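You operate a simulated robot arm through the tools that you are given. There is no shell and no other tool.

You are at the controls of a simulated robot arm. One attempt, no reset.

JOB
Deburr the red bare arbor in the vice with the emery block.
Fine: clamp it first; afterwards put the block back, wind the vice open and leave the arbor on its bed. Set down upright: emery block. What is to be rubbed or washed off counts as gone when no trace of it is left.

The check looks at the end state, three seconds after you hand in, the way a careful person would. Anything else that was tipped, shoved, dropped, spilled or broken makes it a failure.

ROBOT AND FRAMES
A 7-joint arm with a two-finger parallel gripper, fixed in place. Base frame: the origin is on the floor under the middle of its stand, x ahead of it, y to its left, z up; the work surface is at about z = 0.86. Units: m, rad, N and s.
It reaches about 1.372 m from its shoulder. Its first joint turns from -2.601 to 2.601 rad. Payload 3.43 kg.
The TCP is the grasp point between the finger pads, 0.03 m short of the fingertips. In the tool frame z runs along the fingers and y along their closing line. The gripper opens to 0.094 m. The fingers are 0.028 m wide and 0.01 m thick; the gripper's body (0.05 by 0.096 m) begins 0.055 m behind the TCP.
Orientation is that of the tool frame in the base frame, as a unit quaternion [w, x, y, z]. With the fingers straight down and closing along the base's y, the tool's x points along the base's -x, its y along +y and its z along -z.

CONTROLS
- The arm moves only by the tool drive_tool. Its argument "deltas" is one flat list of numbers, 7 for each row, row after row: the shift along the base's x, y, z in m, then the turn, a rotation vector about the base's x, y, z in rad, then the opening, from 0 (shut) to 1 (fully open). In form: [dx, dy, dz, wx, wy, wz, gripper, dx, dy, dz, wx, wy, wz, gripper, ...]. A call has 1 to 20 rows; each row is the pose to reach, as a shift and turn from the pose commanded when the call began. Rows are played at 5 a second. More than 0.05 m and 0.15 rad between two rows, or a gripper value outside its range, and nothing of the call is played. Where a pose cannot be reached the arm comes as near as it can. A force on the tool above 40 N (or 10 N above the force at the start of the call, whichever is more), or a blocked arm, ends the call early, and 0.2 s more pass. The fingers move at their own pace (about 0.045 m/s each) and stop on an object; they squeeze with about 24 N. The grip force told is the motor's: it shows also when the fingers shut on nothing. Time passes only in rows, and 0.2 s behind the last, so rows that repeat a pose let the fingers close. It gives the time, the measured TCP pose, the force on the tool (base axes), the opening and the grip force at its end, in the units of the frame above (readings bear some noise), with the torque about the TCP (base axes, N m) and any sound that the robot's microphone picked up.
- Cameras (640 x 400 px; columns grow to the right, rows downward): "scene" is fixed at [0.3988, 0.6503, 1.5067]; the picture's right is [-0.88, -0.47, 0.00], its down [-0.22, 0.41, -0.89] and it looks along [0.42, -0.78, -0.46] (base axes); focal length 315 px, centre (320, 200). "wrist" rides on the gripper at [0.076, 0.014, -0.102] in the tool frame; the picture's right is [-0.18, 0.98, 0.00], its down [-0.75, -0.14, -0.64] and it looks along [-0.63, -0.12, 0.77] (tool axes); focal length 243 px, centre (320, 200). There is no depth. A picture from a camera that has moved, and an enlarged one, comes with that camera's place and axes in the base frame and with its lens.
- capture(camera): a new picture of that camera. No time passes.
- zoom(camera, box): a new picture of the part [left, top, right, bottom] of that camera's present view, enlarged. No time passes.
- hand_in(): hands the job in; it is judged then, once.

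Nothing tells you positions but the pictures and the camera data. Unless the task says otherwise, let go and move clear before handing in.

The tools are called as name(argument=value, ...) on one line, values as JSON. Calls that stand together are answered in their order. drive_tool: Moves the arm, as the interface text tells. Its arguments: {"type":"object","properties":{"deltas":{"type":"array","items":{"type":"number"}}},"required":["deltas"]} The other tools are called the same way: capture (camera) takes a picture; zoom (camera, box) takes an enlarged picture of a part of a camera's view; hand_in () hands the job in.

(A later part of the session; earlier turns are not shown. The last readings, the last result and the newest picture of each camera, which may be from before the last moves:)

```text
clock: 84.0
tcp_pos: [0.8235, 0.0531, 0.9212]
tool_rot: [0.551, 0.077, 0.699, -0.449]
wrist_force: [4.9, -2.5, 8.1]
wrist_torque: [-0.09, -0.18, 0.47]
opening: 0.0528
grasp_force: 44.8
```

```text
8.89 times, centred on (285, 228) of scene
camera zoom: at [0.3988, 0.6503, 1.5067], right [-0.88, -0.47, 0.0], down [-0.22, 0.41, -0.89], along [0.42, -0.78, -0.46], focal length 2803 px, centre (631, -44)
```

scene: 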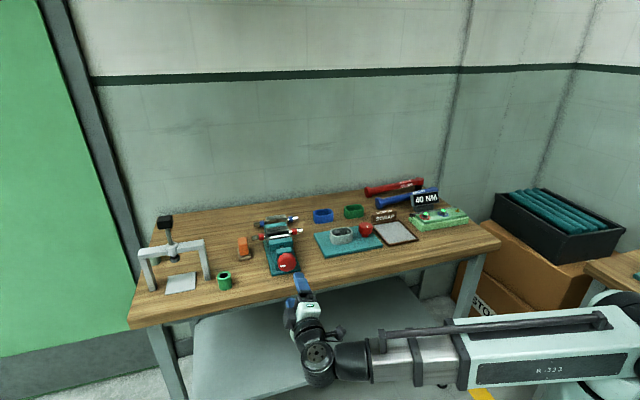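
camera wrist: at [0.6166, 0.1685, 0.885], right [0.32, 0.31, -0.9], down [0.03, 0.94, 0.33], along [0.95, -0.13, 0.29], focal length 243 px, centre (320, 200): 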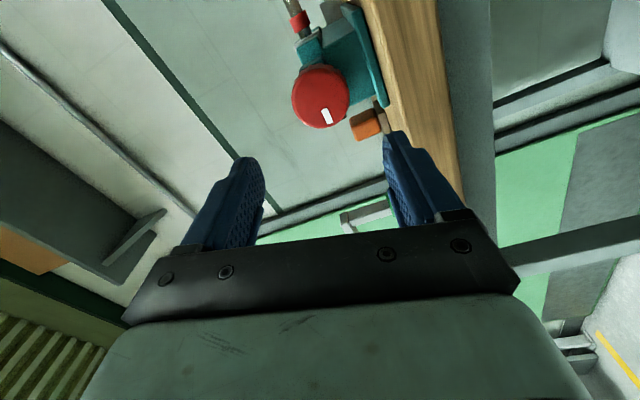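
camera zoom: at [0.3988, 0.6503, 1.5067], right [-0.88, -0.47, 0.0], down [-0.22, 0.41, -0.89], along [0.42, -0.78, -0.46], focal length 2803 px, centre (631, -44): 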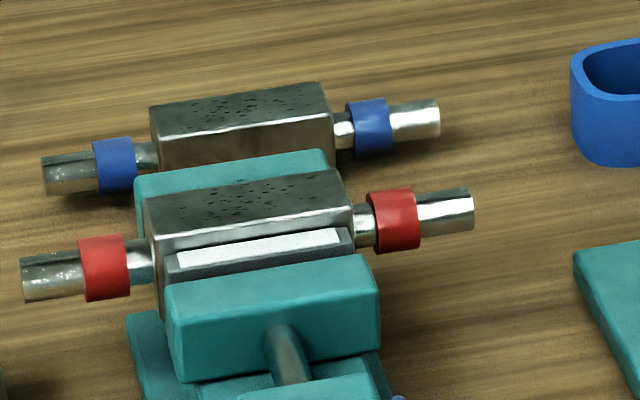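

The arbor slides along with the jaw and little gap remains. I'll continue in smaller steps and watch for torque.

drive_tool(deltas=[0, 0, 0, 0.0566, -0.0566, 0, 0, 0, 0, 0, 0.1131, -0.1131, 0, 0, 0, 0, 0, 0.1697, -0.1697, 0, 0, 0, 0, 0, 0.2263, -0.2263, 0, 0, 0, 0, 0, 0.2263, -0.2263, 0, 0])

zoom(camera="scene", box=[255, 205, 315, 250])

```text
clock: 85.2
tcp_pos: [0.8246, 0.0537, 0.921]
tool_rot: [0.614, 0.189, 0.679, -0.355]
wrist_force: [3.9, -3.7, 6.3]
wrist_torque: [-0.76, -0.54, 0.94]
opening: 0.053
grasp_force: 44.8
```

```text
8.89 times, centred on (285, 228) of scene
camera zoom: at [0.3988, 0.6503, 1.5067], right [-0.88, -0.47, 0.0], down [-0.22, 0.41, -0.89], along [0.42, -0.78, -0.46], focal length 2803 px, centre (631, -44)
```

zoom: 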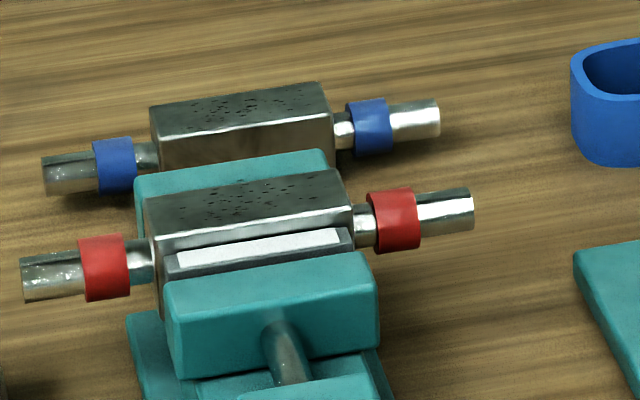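

The arbor is now against the fixed jaw and the torque is beginning to rise. I'll tighten further in small steps.

drive_tool(deltas=[0, 0, 0, 0.0566, -0.0566, 0, 0, 0, 0, 0, 0.1131, -0.1131, 0, 0, 0, 0, 0, 0.1697, -0.1697, 0, 0, 0, 0, 0, 0.1697, -0.1697, 0, 0])

zoom(camera="scene", box=[255, 205, 315, 250])

zoom(camera="scene", box=[255, 225, 315, 285])

```text
clock: 86.2
tcp_pos: [0.8244, 0.0524, 0.9207]
tool_rot: [0.652, 0.269, 0.653, -0.278]
wrist_force: [7.5, -2.2, 7.6]
wrist_torque: [-0.33, -0.16, 0.37]
opening: 0.0533
grasp_force: 45.7
```

```text
8.89 times, centred on (285, 228) of scene
camera zoom: at [0.3988, 0.6503, 1.5067], right [-0.88, -0.47, 0.0], down [-0.22, 0.41, -0.89], along [0.42, -0.78, -0.46], focal length 2803 px, centre (631, -44)
```

zoom: 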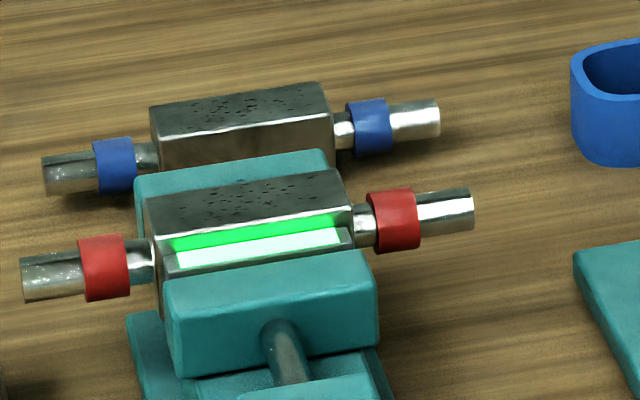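

```text
6.67 times, centred on (285, 255) of scene
camera zoom: at [0.3988, 0.6503, 1.5067], right [-0.88, -0.47, 0.0], down [-0.22, 0.41, -0.89], along [0.42, -0.78, -0.46], focal length 2102 px, centre (553, -167)
```

zoom: 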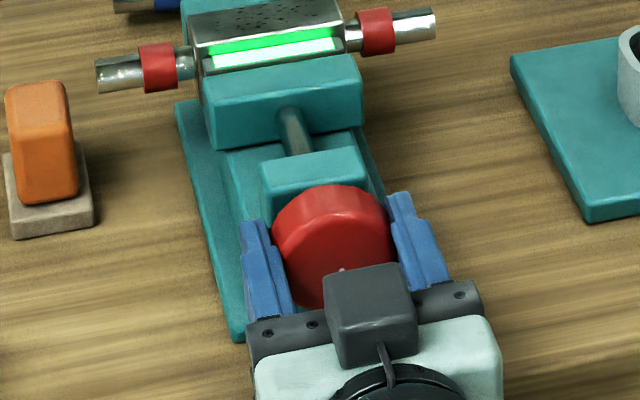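

The indicator strip on the jaw turned green: the arbor is clamped. I'll release the knob and back straight off, then confirm it stays green.

drive_tool(deltas=[0, 0, 0, 0, 0, 0, 0.75, 0, 0, 0, 0, 0, 0, 0.75, 0, 0, 0, 0, 0, 0, 0.75, -0.015, 0.015, 0, 0, 0, 0, 0.75, -0.035, 0.035, 0, 0, 0, 0, 0.75, -0.065, 0.065, 0.01, 0, 0, 0, 0.75, -0.09, 0.09, 0.03, 0, 0, 0, 0.75, -0.1, 0.1, 0.06, 0, 0, 0, 0.75, -0.1, 0.1, 0.1, 0, 0, 0, 0.75])

zoom(camera="scene", box=[225, 205, 315, 285])

```text
clock: 88.2
tcp_pos: [0.7242, 0.1538, 1.0199]
tool_rot: [0.651, 0.269, 0.652, -0.28]
wrist_force: [0.9, -0.8, 0.2]
wrist_torque: [-0.02, -0.03, 0.0]
opening: 0.0705
grasp_force: 0.1
```

```text
5.00 times, centred on (270, 245) of scene
camera zoom: at [0.3988, 0.6503, 1.5067], right [-0.88, -0.47, 0.0], down [-0.22, 0.41, -0.89], along [0.42, -0.78, -0.46], focal length 1577 px, centre (570, -25)
```

zoom: 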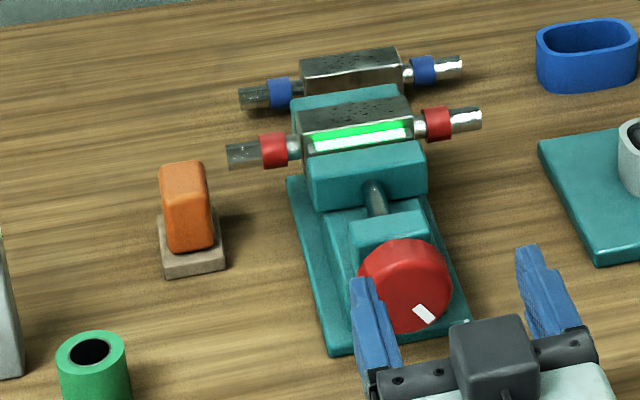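

It stays green after letting go. Now I'll turn the tool vertical again and go over to the emery block.

drive_tool(deltas=[0.01, -0.01, 0.02, 0.0148, -0.0148, 0, 0.9, 0.02, -0.02, 0.035, 0.0148, -0.0148, 0, 0.9])

drive_tool(deltas=[0, 0, 0, 0.0926, 0.0926, 0, 0.9, 0, 0, 0, 0.1852, 0.1852, 0, 0.9, 0, 0, 0, 0.2778, 0.2778, 0, 0.9, 0, 0, 0, 0.3702, 0.3702, 0, 0.9, 0, 0, 0, 0.4628, 0.4628, 0, 0.9, 0, 0, 0, 0.5554, 0.5554, 0, 0.9, 0, 0, 0, 0.648, 0.648, 0, 0.9, 0, 0, 0, 0.7406, 0.7406, 0, 0.9, 0, 0, 0, 0.8331, 0.8331, 0, 0.9, 0, 0, 0, 0.9257, 0.9257, 0, 0.9, 0, 0, 0, 1.0183, 1.0183, 0, 0.9, 0, 0, 0, 1.1107, 1.1107, 0, 0.9, 0, 0, 0, 1.1107, 1.1107, 0, 0.9])

```text
clock: 88.8
tcp_pos: [0.7446, 0.1324, 1.056]
tool_rot: [0.654, 0.276, 0.65, -0.273]
wrist_force: [0.5, 0.3, 0.5]
wrist_torque: [0.0, -0.02, 0.03]
opening: 0.0848
grasp_force: 0.1
```

```text
clock: 91.6
tcp_pos: [0.7395, 0.1357, 1.0683]
tool_rot: [0.076, 0.383, 0.914, -0.107]
wrist_force: [0.0, 0.5, -0.4]
wrist_torque: [0.0, -0.01, -0.02]
opening: 0.0847
grasp_force: 0.1
out of reach, approached as far as the arm can: row 10, 11, 12, 13
```

The last few degrees weren't reachable this close in. I'll move out above the emery block while levelling the tool.

drive_tool(deltas=[0.03, -0.011, 0.0, 0.03, 0.007, 0.001, 0.9, 0.065, -0.024, 0.0, 0.064, 0.0147, 0.002, 0.9, 0.1, -0.037, 0.0, 0.105, 0.024, 0.0033, 0.9, 0.135, -0.05, -0.003, 0.15, 0.034, 0.0048, 0.9, 0.17, -0.063, -0.006, 0.19, 0.0435, 0.006, 0.9, 0.205, -0.076, -0.008, 0.225, 0.0515, 0.0072, 0.9, 0.235, -0.087, -0.01, 0.25, 0.0573, 0.008, 0.9, 0.26, -0.096, -0.01, 0.2567, 0.0588, 0.0082, 0.9, 0.26, -0.096, -0.01, 0.2567, 0.0588, 0.0082, 0.9])

capture(camera="wrist")

capture(camera="scene")

```text
clock: 93.6
tcp_pos: [0.9957, 0.0387, 1.0659]
tool_rot: [0.056, 0.38, 0.915, -0.124]
wrist_force: [-1.4, 0.6, 0.2]
wrist_torque: [-0.03, 0.02, -0.01]
opening: 0.0846
grasp_force: 0.1
out of reach, approached as far as the arm can: row 2, 3, 4, 5, 6, 7, 8, 9
```

```text
taken
camera wrist: at [0.9519, 0.1295, 1.1465], right [0.83, 0.54, -0.14], down [0.43, -0.44, 0.79], along [0.37, -0.72, -0.59], focal length 243 px, centre (320, 200)
```

wrist: 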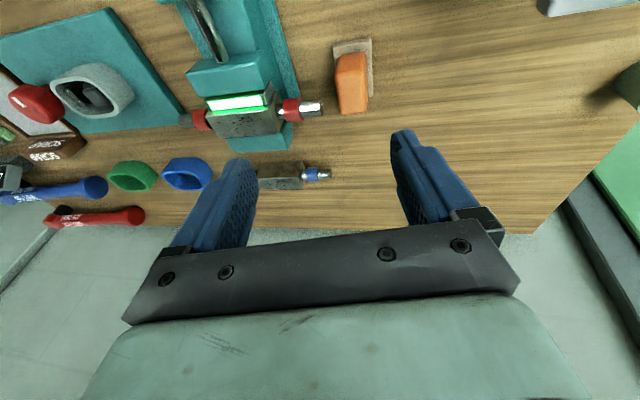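

```text
taken
```

scene: 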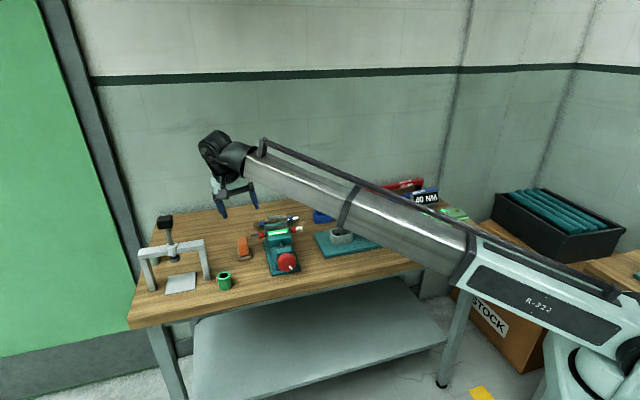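

The tool is still leaning about 15°, likely from a joint limit at this roll. I'll turn the yaw back to 0° while levelling, which should free the wrist.

drive_tool(deltas=[0, 0, 0, 0.0426, 0.0192, 0.1304, 0.9, 0, 0, 0, 0.0851, 0.0384, 0.2607, 0.9, 0, 0, 0, 0.1277, 0.0577, 0.3911, 0.9, 0, 0, 0, 0.1702, 0.0769, 0.5215, 0.9, 0, 0, 0, 0.2128, 0.0961, 0.6518, 0.9, 0, 0, 0, 0.2553, 0.1153, 0.7822, 0.9, 0, 0, 0, 0.2553, 0.1153, 0.7822, 0.9])

capture(camera="scene")

capture(camera="wrist")

```text
clock: 95.2
tcp_pos: [0.9943, 0.0409, 1.0742]
tool_rot: [0.018, 0.053, 0.99, -0.133]
wrist_force: [-0.8, -0.9, 0.2]
wrist_torque: [0.0, -0.05, -0.02]
opening: 0.0848
grasp_force: 0.1
out of reach, approached as far as the arm can: row 2, 3, 4, 5, 6, 7
```

```text
taken
```

scene: 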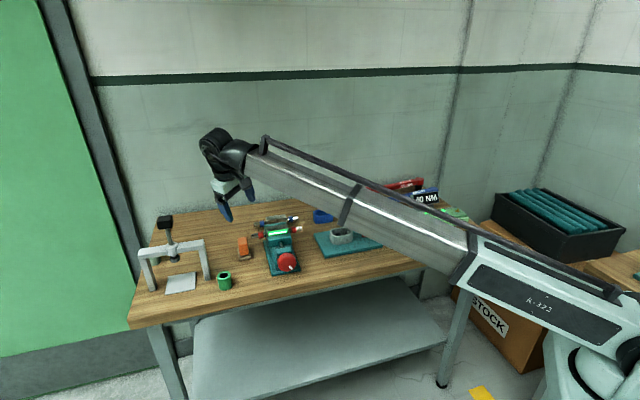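

```text
taken
camera wrist: at [0.9178, 0.0907, 1.164], right [0.29, 0.92, -0.25], down [0.72, -0.04, 0.69], along [0.63, -0.38, -0.68], focal length 243 px, centre (320, 200)
```

wrist: 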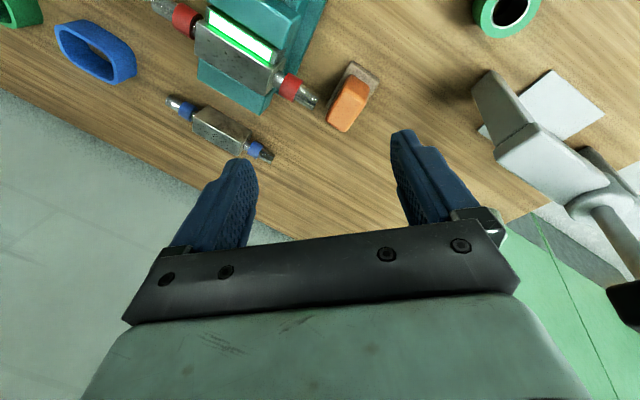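

The lean stays the same whatever the yaw, so another joint is at its limit at this height. I'll look at the emery block closely and then try lower down.

zoom(camera="wrist", box=[300, 40, 420, 150])

drive_tool(deltas=[0, -0.005, -0.01, 0.045, 0.0, 0, 0.9, 0, -0.01, -0.02, 0.09, 0.0, 0, 0.9, 0, -0.015, -0.035, 0.135, 0, 0, 0.9, 0, -0.02, -0.05, 0.18, 0, 0, 0.9, 0, -0.02, -0.06, 0.22, 0, 0, 0.9, 0, -0.02, -0.07, 0.265, 0, 0, 0.9])

capture(camera="scene")

```text
3.64 times, centred on (360, 95) of wrist
camera zoom: at [0.9178, 0.0907, 1.164], right [0.29, 0.92, -0.25], down [0.72, -0.04, 0.69], along [0.63, -0.38, -0.68], focal length 882 px, centre (174, 582)
```

zoom: 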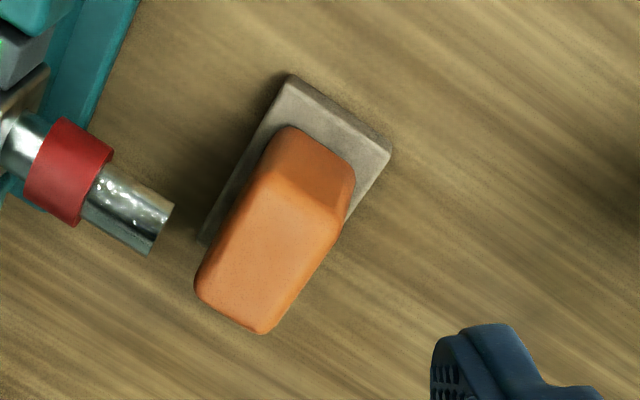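

```text
clock: 96.6
tcp_pos: [0.992, 0.0229, 1.0103]
tool_rot: [0.023, 0.056, 0.989, -0.136]
wrist_force: [-0.7, -0.4, 0.0]
wrist_torque: [0.01, -0.05, 0.0]
opening: 0.0846
grasp_force: 0.1
out of reach, approached as far as the arm can: row 2, 3, 4, 5, 6
```

```text
taken
```

scene: 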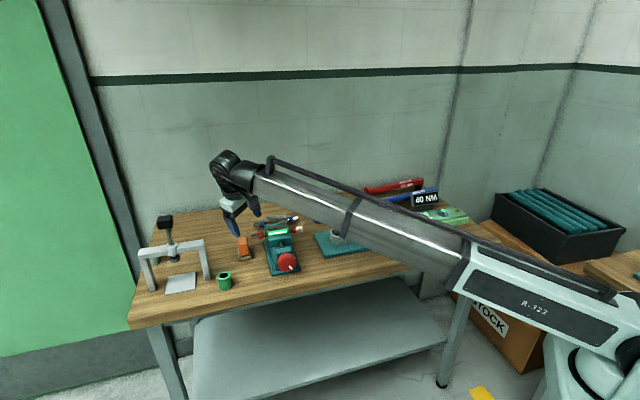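

The emery handle is long along the depth of the table and narrow along its length. A forward lean of about 25° with the fingers closing along the table's length suits it and avoids the limit, so I'll take that pose.

drive_tool(deltas=[-0.005, 0.01, 0.01, 0.013, -0.0762, -0.1003, 0.9, -0.01, 0.02, 0.02, 0.0261, -0.1525, -0.2006, 0.9, -0.015, 0.03, 0.03, 0.0391, -0.2287, -0.301, 0.9, -0.02, 0.04, 0.04, 0.0521, -0.3049, -0.4013, 0.9, -0.026, 0.05, 0.04, 0.0652, -0.3812, -0.5016, 0.9, -0.031, 0.0613, 0.04, 0.0782, -0.4574, -0.6019, 0.9, -0.031, 0.0613, 0.04, 0.0782, -0.4574, -0.6019, 0.9])

capture(camera="wrist")

capture(camera="scene")

```text
clock: 98.2
tcp_pos: [0.9609, 0.0849, 1.0497]
tool_rot: [0.2, 0.374, 0.902, -0.082]
wrist_force: [-0.2, -0.4, 0.1]
wrist_torque: [0.0, 0.01, -0.03]
opening: 0.085
grasp_force: 0.1
```

```text
taken
camera wrist: at [0.8919, 0.1755, 1.1106], right [0.81, 0.58, 0.08], down [0.19, -0.39, 0.9], along [0.55, -0.72, -0.43], focal length 243 px, centre (320, 200)
```

wrist: 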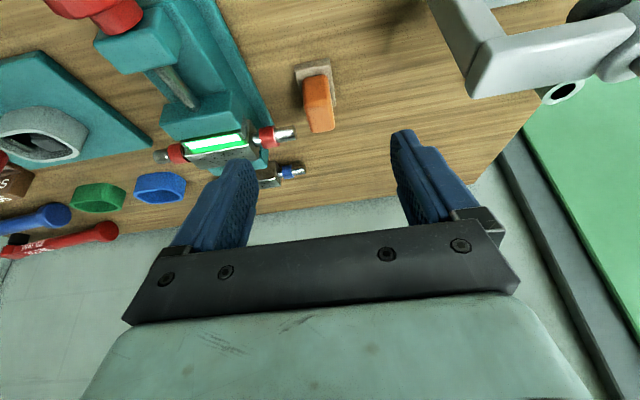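

```text
taken
```

scene: 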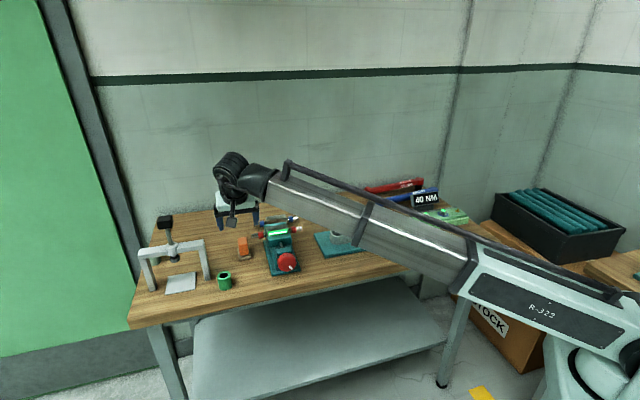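

That pose was reached exactly. I'll enlarge the emery block to place it.

zoom(camera="wrist", box=[270, 40, 370, 140])

zoom(camera="scene", box=[225, 225, 275, 270])

```text
4.00 times, centred on (320, 90) of wrist
camera zoom: at [0.8919, 0.1755, 1.1106], right [0.81, 0.58, 0.08], down [0.19, -0.39, 0.9], along [0.55, -0.72, -0.43], focal length 970 px, centre (320, 640)
```

zoom: 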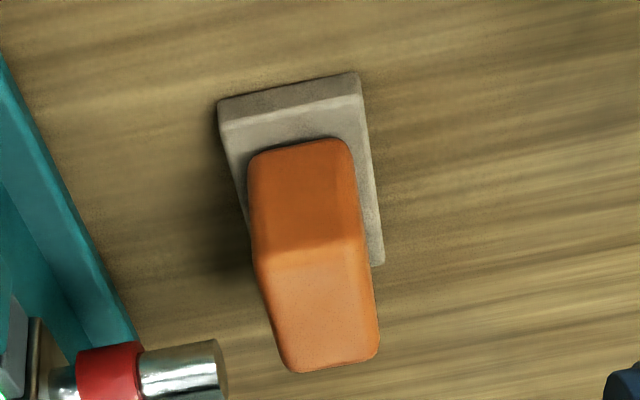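

```text
8.89 times, centred on (250, 248) of scene
camera zoom: at [0.3988, 0.6503, 1.5067], right [-0.88, -0.47, 0.0], down [-0.22, 0.41, -0.89], along [0.42, -0.78, -0.46], focal length 2803 px, centre (942, -222)
```

zoom: 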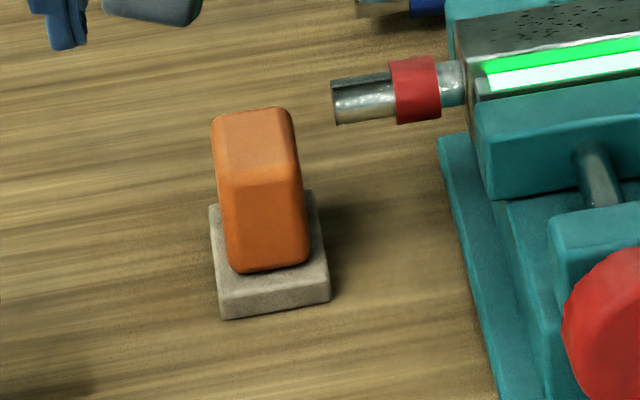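

The emery's handle is centred at s = 0.737, w = 0.711, about 28 mm wide, 41 mm long, with its top at z ≈ 0.91. The arbor's shaft end is close beside it, so I'll first test whether the tool can now be levelled from here.

drive_tool(deltas=[0, 0, 0, 0.0617, 0.0617, 0, 0.9, 0, 0, 0, 0.1234, 0.1234, 0, 0.9, 0, 0, 0, 0.1851, 0.1851, 0, 0.9, 0, 0, 0, 0.2468, 0.2468, 0, 0.9, 0, 0, 0, 0.3085, 0.3085, 0, 0.9])

```text
clock: 99.4
tcp_pos: [0.9582, 0.0896, 1.0577]
tool_rot: [0.076, 0.381, 0.914, -0.113]
wrist_force: [-0.4, -0.2, -0.4]
wrist_torque: [-0.01, -0.05, 0.01]
opening: 0.0841
grasp_force: 0.1
out of reach, approached as far as the arm can: row 2, 3, 4, 5
```

Vertical is still limited, so I'll use a different lean: fingers closing along the table's depth and pointing slightly towards the vice, which keeps them away from the shaft end. I'll go to that pose above the emery.

drive_tool(deltas=[0.005, -0.005, 0, 0.0138, 0.064, 0.1222, 0.9, 0.01, -0.01, 0, 0.0277, 0.1281, 0.2443, 0.9, 0.015, -0.015, 0, 0.0415, 0.1922, 0.3665, 0.9, 0.02, -0.02, 0, 0.0554, 0.2562, 0.4887, 0.9, 0.025, -0.025, 0, 0.0692, 0.3203, 0.6108, 0.9, 0.03, -0.03, 0, 0.0831, 0.3843, 0.733, 0.9, 0.035, -0.035, 0, 0.0969, 0.4484, 0.8552, 0.9, 0.04, -0.04, 0, 0.1107, 0.5124, 0.9773, 0.9, 0.045, -0.045, 0, 0.1246, 0.5765, 1.0995, 0.9, 0.05, -0.05, 0, 0.1384, 0.6405, 1.2217, 0.9, 0.055, -0.055, 0, 0.1523, 0.7046, 1.3438, 0.9, 0.06, -0.061, 0, 0.1661, 0.7686, 1.466, 0.9, 0.06, -0.061, 0, 0.1661, 0.7686, 1.466, 0.9])

capture(camera="wrist")

capture(camera="scene")

```text
clock: 102.2
tcp_pos: [0.9836, 0.0626, 1.0589]
tool_rot: [-0.057, 0.051, 0.987, -0.141]
wrist_force: [-0.3, 0.6, 0.5]
wrist_torque: [0.01, -0.01, -0.02]
opening: 0.0844
grasp_force: 0.0
out of reach, approached as far as the arm can: row 3, 4, 5, 6, 7, 8, 9, 10, 11, 12, 13
```

```text
taken
camera wrist: at [0.9233, 0.1144, 1.1599], right [0.26, 0.92, -0.3], down [0.81, -0.05, 0.58], along [0.52, -0.39, -0.76], focal length 243 px, centre (320, 200)
```

wrist: 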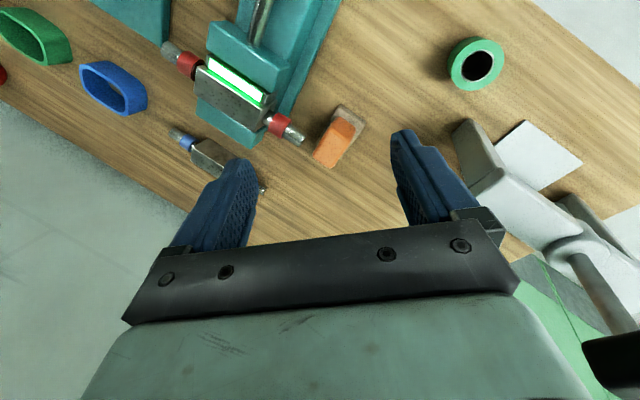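

```text
taken
```

scene: 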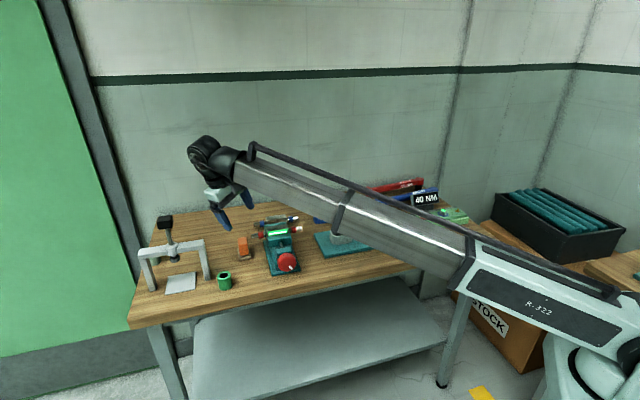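

The yaw is also limited in this arm posture. I'll look closely at the wrist to understand which way its joints have wound.

zoom(camera="scene", box=[170, 110, 290, 240])

zoom(camera="scene", box=[300, 150, 640, 400])

```text
3.08 times, centred on (230, 175) of scene
camera zoom: at [0.3988, 0.6503, 1.5067], right [-0.88, -0.47, 0.0], down [-0.22, 0.41, -0.89], along [0.42, -0.78, -0.46], focal length 970 px, centre (597, 277)
```

zoom: 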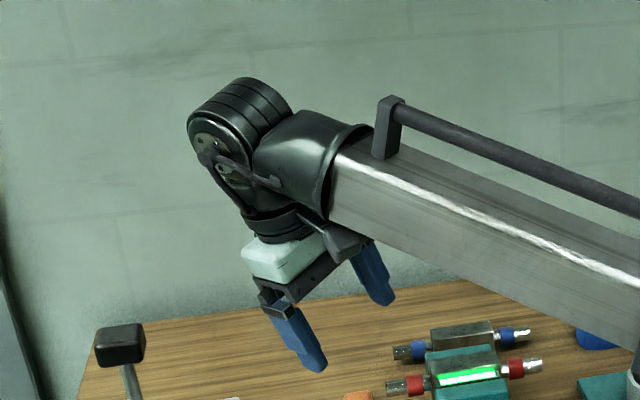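

```text
1.60 times, centred on (470, 275) of scene
camera zoom: at [0.3988, 0.6503, 1.5067], right [-0.88, -0.47, 0.0], down [-0.22, 0.41, -0.89], along [0.42, -0.78, -0.46], focal length 505 px, centre (80, 80)
```

zoom: 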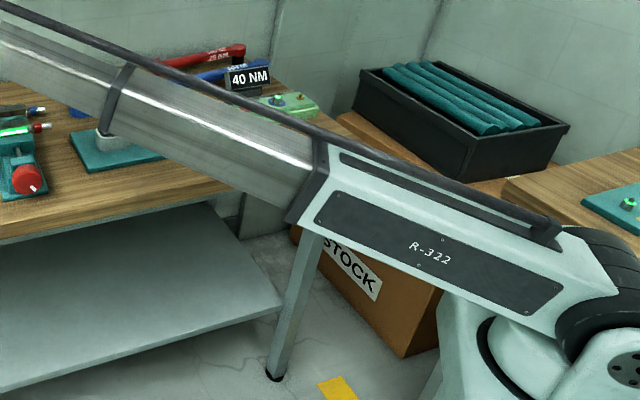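

The arm is a telescoping boom, and the wrist has flipped into its mirrored branch, with the boom-roll joint at its limit. I'll swing out to the free space in front of the table and unflip it there.

drive_tool(deltas=[-0.0248, 0.0362, 0.0091, 0, 0, 0.046, 0.9, -0.0495, 0.0725, 0.0182, 0, 0, 0.092, 0.9, -0.0743, 0.1087, 0.0273, 0, 0, 0.138, 0.9, -0.099, 0.145, 0.0364, 0, 0, 0.184, 0.9, -0.1238, 0.1812, 0.0456, 0, 0, 0.23, 0.9, -0.1486, 0.2174, 0.0547, 0, 0, 0.276, 0.9, -0.1733, 0.2537, 0.0638, 0, 0, 0.322, 0.9, -0.1981, 0.2899, 0.0729, 0, 0, 0.368, 0.9, -0.2228, 0.3262, 0.082, 0, 0, 0.414, 0.9, -0.2476, 0.3624, 0.0911, 0, 0, 0.46, 0.9])

capture(camera="scene")

```text
clock: 104.4
tcp_pos: [0.7554, 0.4274, 1.1122]
tool_rot: [0.005, -0.18, 0.974, -0.141]
wrist_force: [0.6, -1.0, 0.0]
wrist_torque: [0.01, -0.05, -0.01]
opening: 0.0845
grasp_force: 0.1
out of reach, approached as far as the arm can: row 3, 4, 5, 6, 7, 8, 9, 10
```

```text
taken
```

scene: 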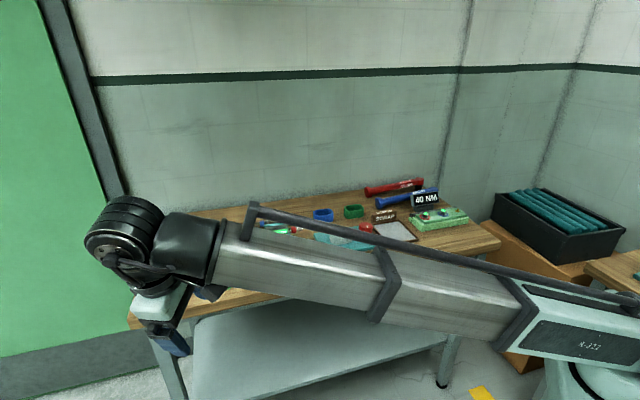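

Clear of the table. Now I'll swing the tool up until it points along the boom.

drive_tool(deltas=[0, 0, 0, 0.0558, -0.1172, 0.0368, 0.9, 0, 0, 0, 0.1115, -0.2343, 0.0735, 0.9, 0, 0, 0, 0.1673, -0.3515, 0.1103, 0.9, 0, 0, 0, 0.223, -0.4687, 0.147, 0.9, 0, 0, 0, 0.2788, -0.5858, 0.1838, 0.9, 0, 0, 0, 0.3345, -0.703, 0.2205, 0.9, 0, 0, 0, 0.3903, -0.8202, 0.2573, 0.9, 0, 0, 0, 0.446, -0.9373, 0.294, 0.9, 0, 0, 0, 0.5018, -1.0545, 0.3308, 0.9, 0, 0, 0, 0.5575, -1.1716, 0.3675, 0.9, 0, 0, 0, 0.6133, -1.2888, 0.4043, 0.9, 0, 0, 0, 0.669, -1.406, 0.441, 0.9, 0, 0, 0, 0.7248, -1.5231, 0.4778, 0.9, 0, 0, 0, 0.7805, -1.6403, 0.5145, 0.9])

capture(camera="scene")

```text
clock: 107.4
tcp_pos: [0.7596, 0.4201, 1.1124]
tool_rot: [0.747, -0.207, 0.625, 0.09]
wrist_force: [0.2, 0.4, 0.5]
wrist_torque: [0.03, 0.04, 0.02]
opening: 0.0846
grasp_force: 0.1
out of reach, approached as far as the arm can: row 14
```

```text
taken
```

scene: 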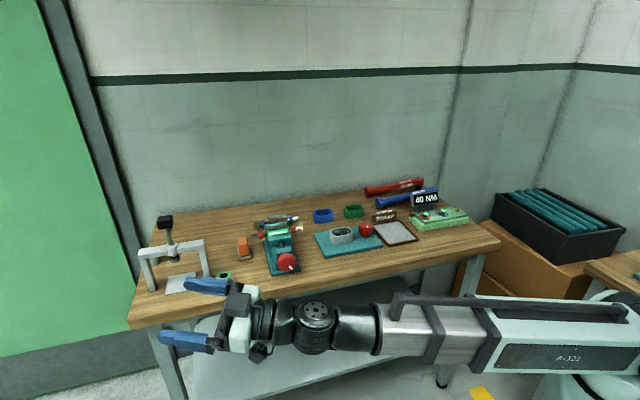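

The tool is in line with the boom. I'll roll it about that axis to bring the boom-roll joint back towards centre.

drive_tool(deltas=[0, 0, 0, -0.1256, -0.0591, -0.0186, 0.9, 0, 0, 0, -0.2512, -0.1182, -0.0372, 0.9, 0, 0, 0, -0.3767, -0.1772, -0.0559, 0.9, 0, 0, 0, -0.5023, -0.2363, -0.0745, 0.9, 0, 0, 0, -0.6279, -0.2954, -0.0931, 0.9, 0, 0, 0, -0.7535, -0.3545, -0.1117, 0.9, 0, 0, 0, -0.8791, -0.4136, -0.1303, 0.9, 0, 0, 0, -1.0046, -0.4726, -0.149, 0.9, 0, 0, 0, -1.1302, -0.5317, -0.1676, 0.9, 0, 0, 0, -1.2558, -0.5908, -0.1862, 0.9, 0, 0, 0, -1.3814, -0.6499, -0.2048, 0.9, 0, 0, 0, -1.507, -0.709, -0.2234, 0.9, 0, 0, 0, -1.6325, -0.768, -0.2421, 0.9, 0, 0, 0, -1.7581, -0.8271, -0.2607, 0.9])

capture(camera="scene")

```text
clock: 110.4
tcp_pos: [0.7704, 0.4054, 1.0946]
tool_rot: [-0.502, 0.628, -0.164, 0.572]
wrist_force: [-0.2, -0.2, 0.1]
wrist_torque: [0.02, -0.01, 0.0]
opening: 0.0846
grasp_force: 0.1
out of reach, approached as far as the arm can: row 10, 11, 12, 13, 14
```

```text
taken
```

scene: 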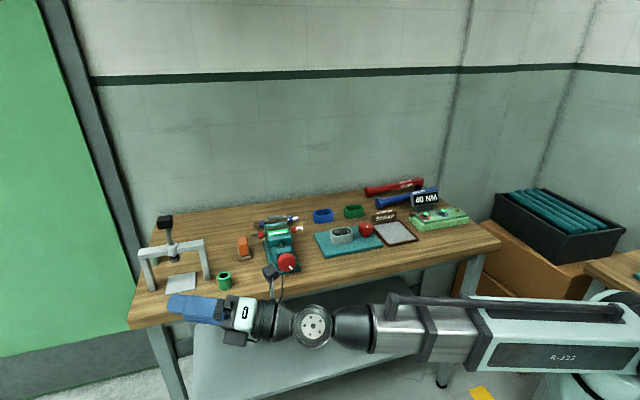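

Rolling works so far (-112°). I'll roll another 80° the same way.

drive_tool(deltas=[0, 0, 0, -0.1236, -0.062, -0.022, 0.9, 0, 0, 0, -0.2472, -0.124, -0.0441, 0.9, 0, 0, 0, -0.3709, -0.1861, -0.0661, 0.9, 0, 0, 0, -0.4945, -0.2481, -0.0881, 0.9, 0, 0, 0, -0.6181, -0.3101, -0.1102, 0.9, 0, 0, 0, -0.7417, -0.3721, -0.1322, 0.9, 0, 0, 0, -0.8653, -0.4341, -0.1543, 0.9, 0, 0, 0, -0.989, -0.4962, -0.1763, 0.9, 0, 0, 0, -1.1126, -0.5582, -0.1983, 0.9, 0, 0, 0, -1.2362, -0.6202, -0.2204, 0.9])

capture(camera="scene")

zoom(camera="scene", box=[150, 260, 400, 380])

```text
clock: 112.6
tcp_pos: [0.7819, 0.3775, 1.1155]
tool_rot: [-0.021, 0.586, 0.287, 0.758]
wrist_force: [0.4, -0.7, -0.1]
wrist_torque: [0.0, -0.03, 0.02]
opening: 0.0846
grasp_force: 0.0
out of reach, approached as far as the arm can: row 1, 2, 3, 4, 5, 6, 7, 8, 9, 10
```

```text
taken
```

scene: 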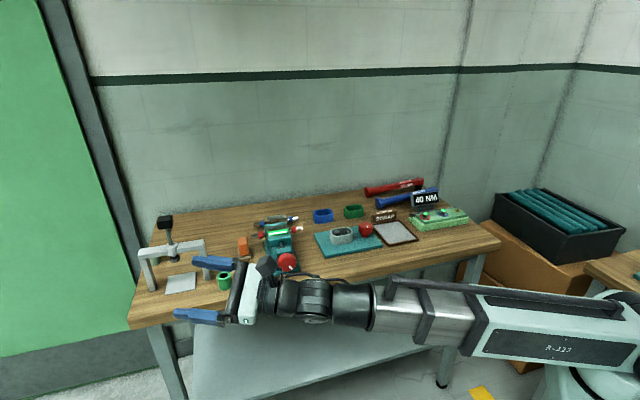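

```text
2.56 times, centred on (275, 320) of scene
camera zoom: at [0.3988, 0.6503, 1.5067], right [-0.88, -0.47, 0.0], down [-0.22, 0.41, -0.89], along [0.42, -0.78, -0.46], focal length 807 px, centre (435, -107)
```

zoom: 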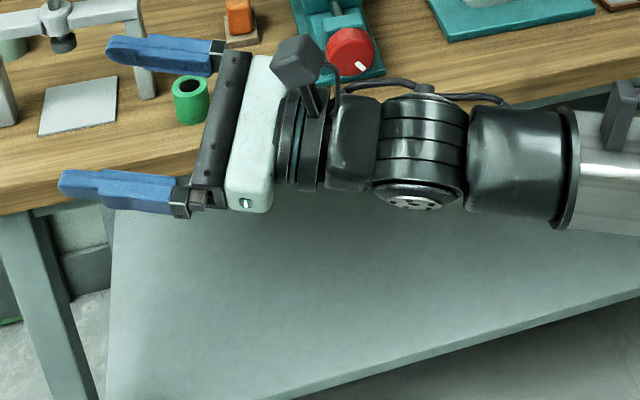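

The wrist has now rolled so its silver disc faces down. Bending the tool to the right from here should put it in the normal branch; I'll do that.

drive_tool(deltas=[0, 0, 0, 0.014, 0.014, -0.1257, 0.9, 0, 0, 0, 0.0279, 0.0279, -0.2514, 0.9, 0, 0, 0, 0.0419, 0.0419, -0.3771, 0.9, 0, 0, 0, 0.0559, 0.0559, -0.5028, 0.9, 0, 0, 0, 0.0698, 0.0698, -0.6286, 0.9, 0, 0, 0, 0.0838, 0.0838, -0.7543, 0.9, 0, 0, 0, 0.0978, 0.0978, -0.88, 0.9, 0, 0, 0, 0.1117, 0.1117, -1.0057, 0.9, 0, 0, 0, 0.1257, 0.1257, -1.1314, 0.9, 0, 0, 0, 0.1397, 0.1397, -1.2571, 0.9])

capture(camera="scene")

```text
clock: 114.8
tcp_pos: [0.7816, 0.3764, 1.1145]
tool_rot: [0.372, 0.687, -0.166, 0.601]
wrist_force: [-0.4, 0.2, -0.5]
wrist_torque: [0.0, 0.0, 0.0]
opening: 0.0843
grasp_force: 0.0
out of reach, approached as far as the arm can: row 1
```

```text
taken
```

scene: 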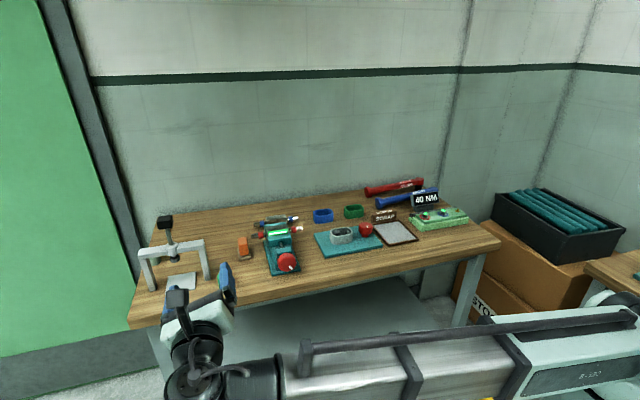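

The wrist is back in the normal branch, pointing horizontally towards the wall. Now I'll pitch it down to vertical.

drive_tool(deltas=[0, 0, -0.005, 0.0926, 0.0926, 0, 0.9, 0, 0, -0.01, 0.1852, 0.1852, 0, 0.9, 0, 0, -0.015, 0.2778, 0.2778, 0, 0.9, 0, 0, -0.02, 0.3702, 0.3702, 0, 0.9, 0, 0, -0.025, 0.4628, 0.4628, 0, 0.9, 0, 0, -0.03, 0.5554, 0.5554, 0, 0.9, 0, 0, -0.035, 0.648, 0.648, 0, 0.9, 0, 0, -0.04, 0.7406, 0.7406, 0, 0.9, 0, 0, -0.045, 0.8331, 0.8331, 0, 0.9, 0, 0, -0.05, 0.9257, 0.9257, 0, 0.9, 0, 0, -0.055, 1.0183, 1.0183, 0, 0.9, 0, 0, -0.055, 1.1107, 1.1107, 0, 0.9, 0, 0, -0.055, 1.1107, 1.1107, 0, 0.9])

capture(camera="scene")

```text
clock: 117.6
tcp_pos: [0.7827, 0.3767, 1.0586]
tool_rot: [0.001, 0.973, -0.233, -0.002]
wrist_force: [0.4, 0.5, 0.2]
wrist_torque: [0.01, 0.01, -0.01]
opening: 0.0847
grasp_force: 0.0
```

```text
taken
```

scene: 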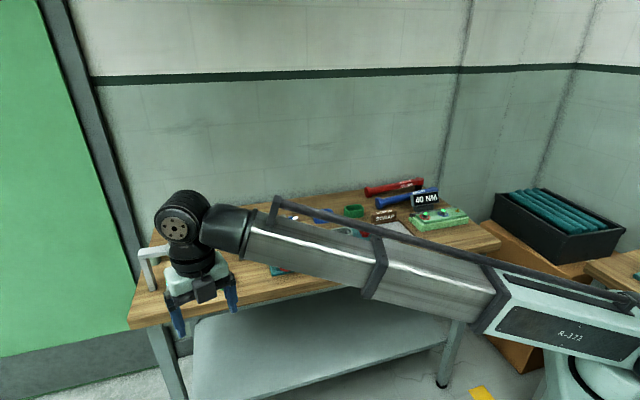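

Vertical and in the normal branch again. I'll rotate the yaw to +45° here in free space, then go to the emery.

drive_tool(deltas=[0, 0, 0, 0, 0, -0.1346, 0.9, 0, 0, 0, 0, 0, -0.2693, 0.9, 0, 0, 0, 0, 0, -0.4039, 0.9, 0, 0, 0, 0, 0, -0.5386, 0.9, 0, 0, 0, 0, 0, -0.6732, 0.9, 0, 0, 0, 0, 0, -0.8079, 0.9, 0, 0, 0, 0, 0, -0.9425, 0.9, 0, 0, 0, 0, 0, -1.0771, 0.9, 0, 0, 0, 0, 0, -1.2118, 0.9, 0, 0, 0, 0, 0, -1.3464, 0.9, 0, 0, 0, 0, 0, -1.4811, 0.9, 0, 0, 0, 0, 0, -1.6157, 0.9, 0, 0, 0, 0, 0, -1.7504, 0.9, 0, 0, 0, 0, 0, -1.885, 0.9, 0, 0, 0, 0, 0, -1.885, 0.9])

```text
clock: 120.8
tcp_pos: [0.7827, 0.3764, 1.0595]
tool_rot: [0.0, -0.383, 0.924, 0.001]
wrist_force: [0.1, 0.4, -0.6]
wrist_torque: [0.04, -0.03, 0.01]
opening: 0.0847
grasp_force: 0.1
```

Good. Moving above the emery block now.

drive_tool(deltas=[0.009, -0.044, 0, 0, 0, 0, 0.9, 0.018, -0.088, 0, 0, 0, 0, 0.9, 0.027, -0.1325, 0, 0, 0, 0, 0.9, 0.056, -0.1615, 0, 0, 0, 0, 0.9, 0.085, -0.1905, 0, 0, 0, 0, 0.9, 0.115, -0.2225, 0, 0, 0, 0, 0.9, 0.145, -0.2545, 0, 0, 0, 0, 0.9, 0.175, -0.2865, 0, 0, 0, 0, 0.9, 0.205, -0.3185, 0, 0, 0, 0, 0.9, 0.235, -0.3495, 0, 0, 0, 0, 0.9, 0.2424, -0.3565, 0, 0, 0, 0, 0.9, 0.2424, -0.3565, 0, 0, 0, 0, 0.9])

capture(camera="wrist")

zoom(camera="wrist", box=[240, 20, 400, 140])

```text
clock: 123.4
tcp_pos: [1.0247, 0.0207, 1.0591]
tool_rot: [0.001, -0.385, 0.923, 0.001]
wrist_force: [0.1, 0.2, -0.4]
wrist_torque: [0.02, -0.01, -0.01]
opening: 0.0846
grasp_force: 0.0
```

```text
taken
camera wrist: at [0.9614, -0.0224, 1.1615], right [-0.57, 0.82, 0.0], down [0.63, 0.43, 0.64], along [0.53, 0.37, -0.77], focal length 243 px, centre (320, 200)
```

wrist: 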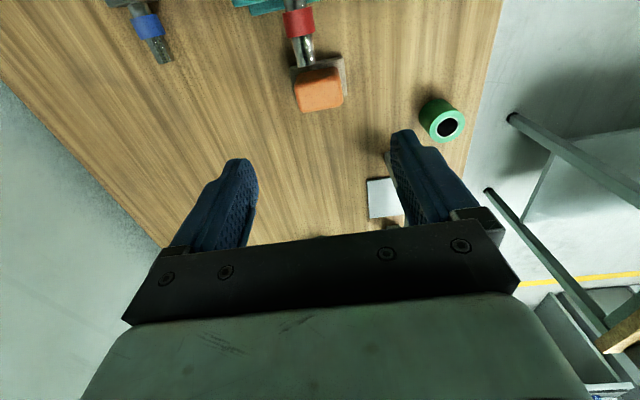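

```text
3.33 times, centred on (320, 80) of wrist
camera zoom: at [0.9614, -0.0224, 1.1615], right [-0.57, 0.82, 0.0], down [0.63, 0.43, 0.64], along [0.53, 0.37, -0.77], focal length 809 px, centre (320, 600)
```

zoom: 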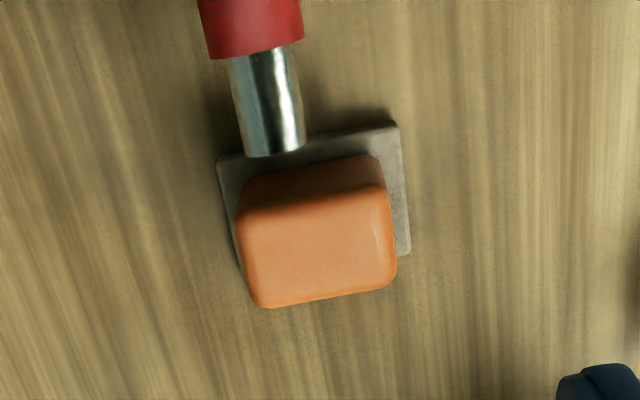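

The handle is centred at s = 0.735, w = 0.709 and the shaft end is well clear of the finger path. I'll descend with the fingers either side of the handle.

drive_tool(deltas=[-0.0035, -0.0021, -0.02, 0, 0, 0, 0.75, -0.0035, -0.0021, -0.05, 0, 0, 0, 0.75, -0.0035, -0.0021, -0.08, 0, 0, 0, 0.75, -0.0035, -0.0021, -0.11, 0, 0, 0, 0.75, -0.0035, -0.0021, -0.13, 0, 0, 0, 0.75, -0.0035, -0.0021, -0.145, 0, 0, 0, 0.75, -0.0035, -0.0021, -0.152, 0, 0, 0, 0.75, -0.0035, -0.0021, -0.152, 0, 0, 0, 0.75])

zoom(camera="wrist", box=[220, 40, 420, 190])

zoom(camera="scene", box=[205, 190, 305, 280])

```text
clock: 125.2
tcp_pos: [1.0212, 0.0177, 0.908]
tool_rot: [0.0, -0.384, 0.923, 0.001]
wrist_force: [0.4, 0.2, -0.4]
wrist_torque: [-0.01, 0.03, 0.0]
opening: 0.0707
grasp_force: 0.0
```

```text
2.67 times, centred on (320, 115) of wrist
camera zoom: at [0.958, -0.0248, 1.0097], right [-0.57, 0.82, 0.0], down [0.63, 0.43, 0.64], along [0.53, 0.37, -0.77], focal length 647 px, centre (320, 427)
```

zoom: 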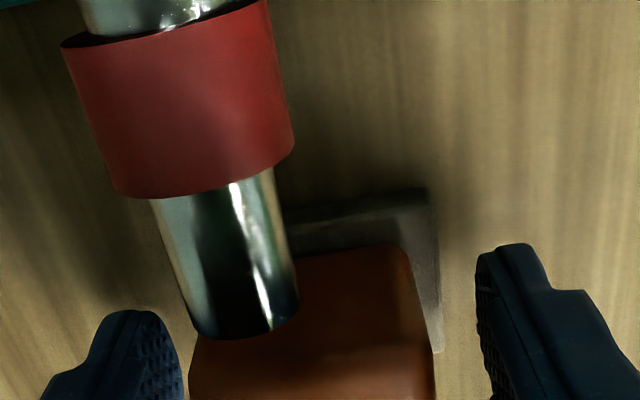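

```text
4.44 times, centred on (255, 235) of scene
camera zoom: at [0.3988, 0.6503, 1.5067], right [-0.88, -0.47, 0.0], down [-0.22, 0.41, -0.89], along [0.42, -0.78, -0.46], focal length 1402 px, centre (609, 44)
```

zoom: 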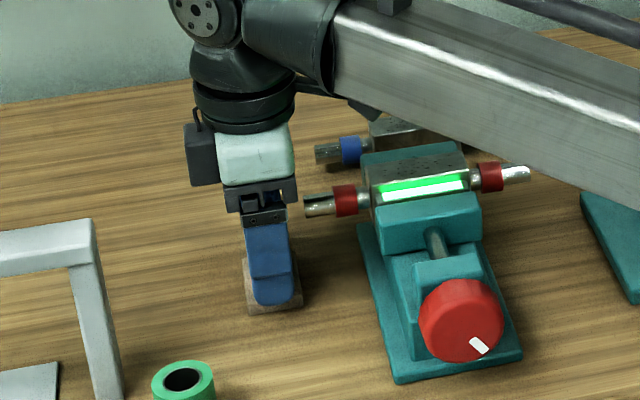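

The fingers are either side of the handle. I'll close and lift slightly.

drive_tool(deltas=[0, 0, 0, 0, 0, 0, 0, 0, 0, 0, 0, 0, 0, 0, 0, 0, 0, 0, 0, 0, 0, 0, 0, 0, 0, 0, 0, 0, 0, 0, 0, 0, 0, 0, 0])

drive_tool(deltas=[0, 0, 0.005, 0, 0, 0, 0, 0, 0, 0.01, 0, 0, 0, 0, 0, 0, 0.015, 0, 0, 0, 0, 0, 0, 0.02, 0, 0, 0, 0])

zoom(camera="scene", box=[205, 190, 305, 280])

zoom(camera="wrist", box=[220, 40, 420, 190])

```text
clock: 126.4
tcp_pos: [1.0212, 0.0178, 0.9081]
tool_rot: [0.0, -0.384, 0.923, 0.001]
wrist_force: [0.4, -0.6, 0.7]
wrist_torque: [-0.02, -0.05, -0.02]
opening: 0.0504
grasp_force: 24.1
```

```text
clock: 127.4
tcp_pos: [1.0214, 0.019, 0.9282]
tool_rot: [0.0, -0.384, 0.923, 0.002]
wrist_force: [0.2, -0.1, -1.2]
wrist_torque: [0.0, 0.01, -0.03]
opening: 0.0501
grasp_force: 23.6
```

```text
4.44 times, centred on (255, 235) of scene
camera zoom: at [0.3988, 0.6503, 1.5067], right [-0.88, -0.47, 0.0], down [-0.22, 0.41, -0.89], along [0.42, -0.78, -0.46], focal length 1402 px, centre (609, 44)
```

zoom: 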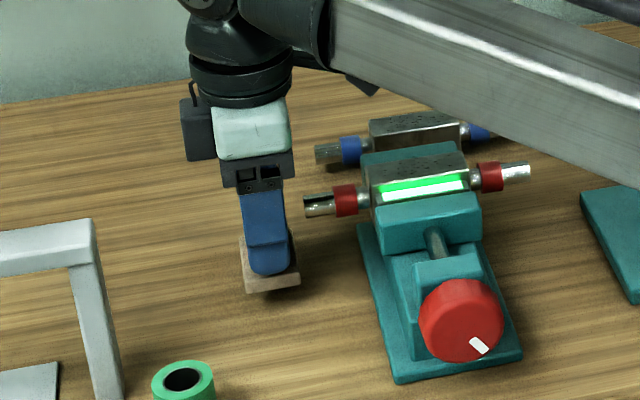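

```text
2.67 times, centred on (320, 115) of wrist
camera zoom: at [0.9578, -0.0248, 1.0302], right [-0.57, 0.82, 0.0], down [0.63, 0.43, 0.64], along [0.53, 0.37, -0.77], focal length 647 px, centre (320, 427)
```

zoom: 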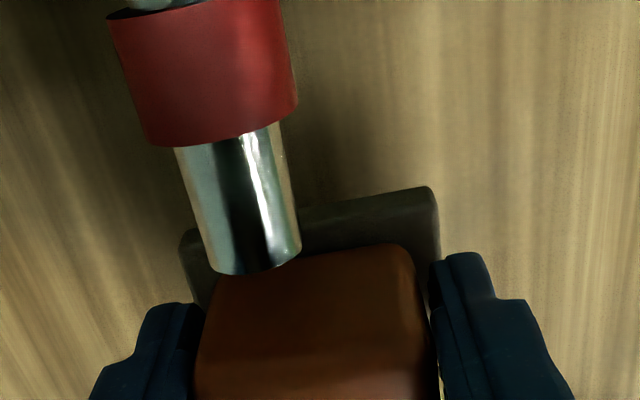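

The block is held, weighing about 1.2 N, with its base level. I'll lift it and carry it over the clamped arbor.

drive_tool(deltas=[0, 0, 0.03, 0, 0, 0, 0, 0, 0, 0.065, 0, 0, 0, 0, 0, 0, 0.1, 0, 0, 0, 0, -0.02, -0.02, 0.1, 0, 0, 0, 0, -0.041, -0.041, 0.1, 0, 0, 0, 0, -0.062, -0.062, 0.1, 0, 0, 0, 0, -0.0813, -0.0813, 0.1, 0, 0, 0, 0, -0.0813, -0.0813, 0.1, 0, 0, 0, 0])

zoom(camera="scene", box=[235, 180, 315, 260])

zoom(camera="wrist", box=[220, 40, 420, 190])

```text
clock: 129.2
tcp_pos: [0.9398, -0.0633, 1.0281]
tool_rot: [-0.001, -0.384, 0.923, 0.002]
wrist_force: [-0.2, -0.2, -0.8]
wrist_torque: [-0.01, -0.02, -0.01]
opening: 0.05
grasp_force: 23.8
```

```text
5.00 times, centred on (275, 220) of scene
camera zoom: at [0.3988, 0.6503, 1.5067], right [-0.88, -0.47, 0.0], down [-0.22, 0.41, -0.89], along [0.42, -0.78, -0.46], focal length 1577 px, centre (545, 100)
```

zoom: 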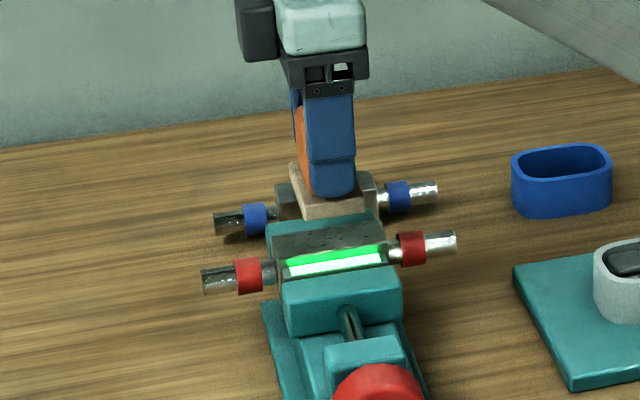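

```text
2.67 times, centred on (320, 115) of wrist
camera zoom: at [0.8765, -0.1061, 1.1296], right [-0.57, 0.82, 0.0], down [0.63, 0.43, 0.64], along [0.53, 0.37, -0.77], focal length 647 px, centre (320, 427)
```

zoom: 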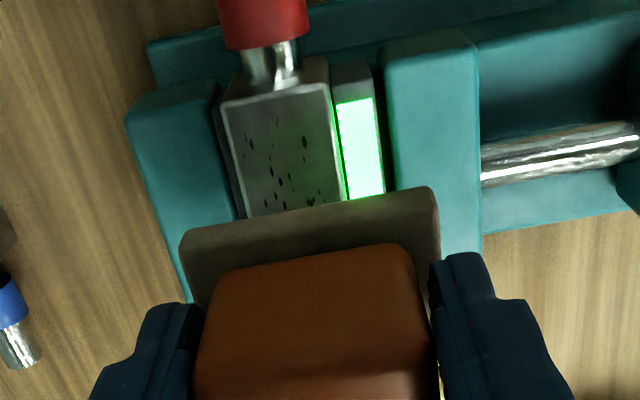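

The emery base spans the whole arbor width. I'll centre it a touch more and lower it to just above the arbor's top.

drive_tool(deltas=[0.0028, -0.0028, -0.01, 0, 0, 0, 0, 0.0028, -0.0028, -0.02, 0, 0, 0, 0, 0.0028, -0.0028, -0.028, 0, 0, 0, 0, 0.0028, -0.0028, -0.032, 0, 0, 0, 0, 0.0028, -0.0028, -0.034, 0, 0, 0, 0, 0.0028, -0.0028, -0.034, 0, 0, 0, 0])

drive_tool(deltas=[0, 0, -0.001, 0, 0, 0, 0, 0, 0, -0.002, 0, 0, 0, 0, 0, 0, -0.003, 0, 0, 0, 0, 0, 0, -0.003, 0, 0, 0, 0])

```text
clock: 130.6
tcp_pos: [0.9419, -0.0656, 0.9936]
tool_rot: [0.0, -0.384, 0.923, 0.0]
wrist_force: [0.0, -0.2, -1.2]
wrist_torque: [0.01, 0.01, -0.01]
opening: 0.0498
grasp_force: 23.9
```

```text
clock: 131.6
tcp_pos: [0.9431, -0.066, 0.9903]
tool_rot: [0.0, -0.386, 0.923, 0.001]
wrist_force: [0.9, 0.6, 2.4]
wrist_torque: [-0.03, -0.04, 0.0]
opening: 0.0503
grasp_force: 24.8
```

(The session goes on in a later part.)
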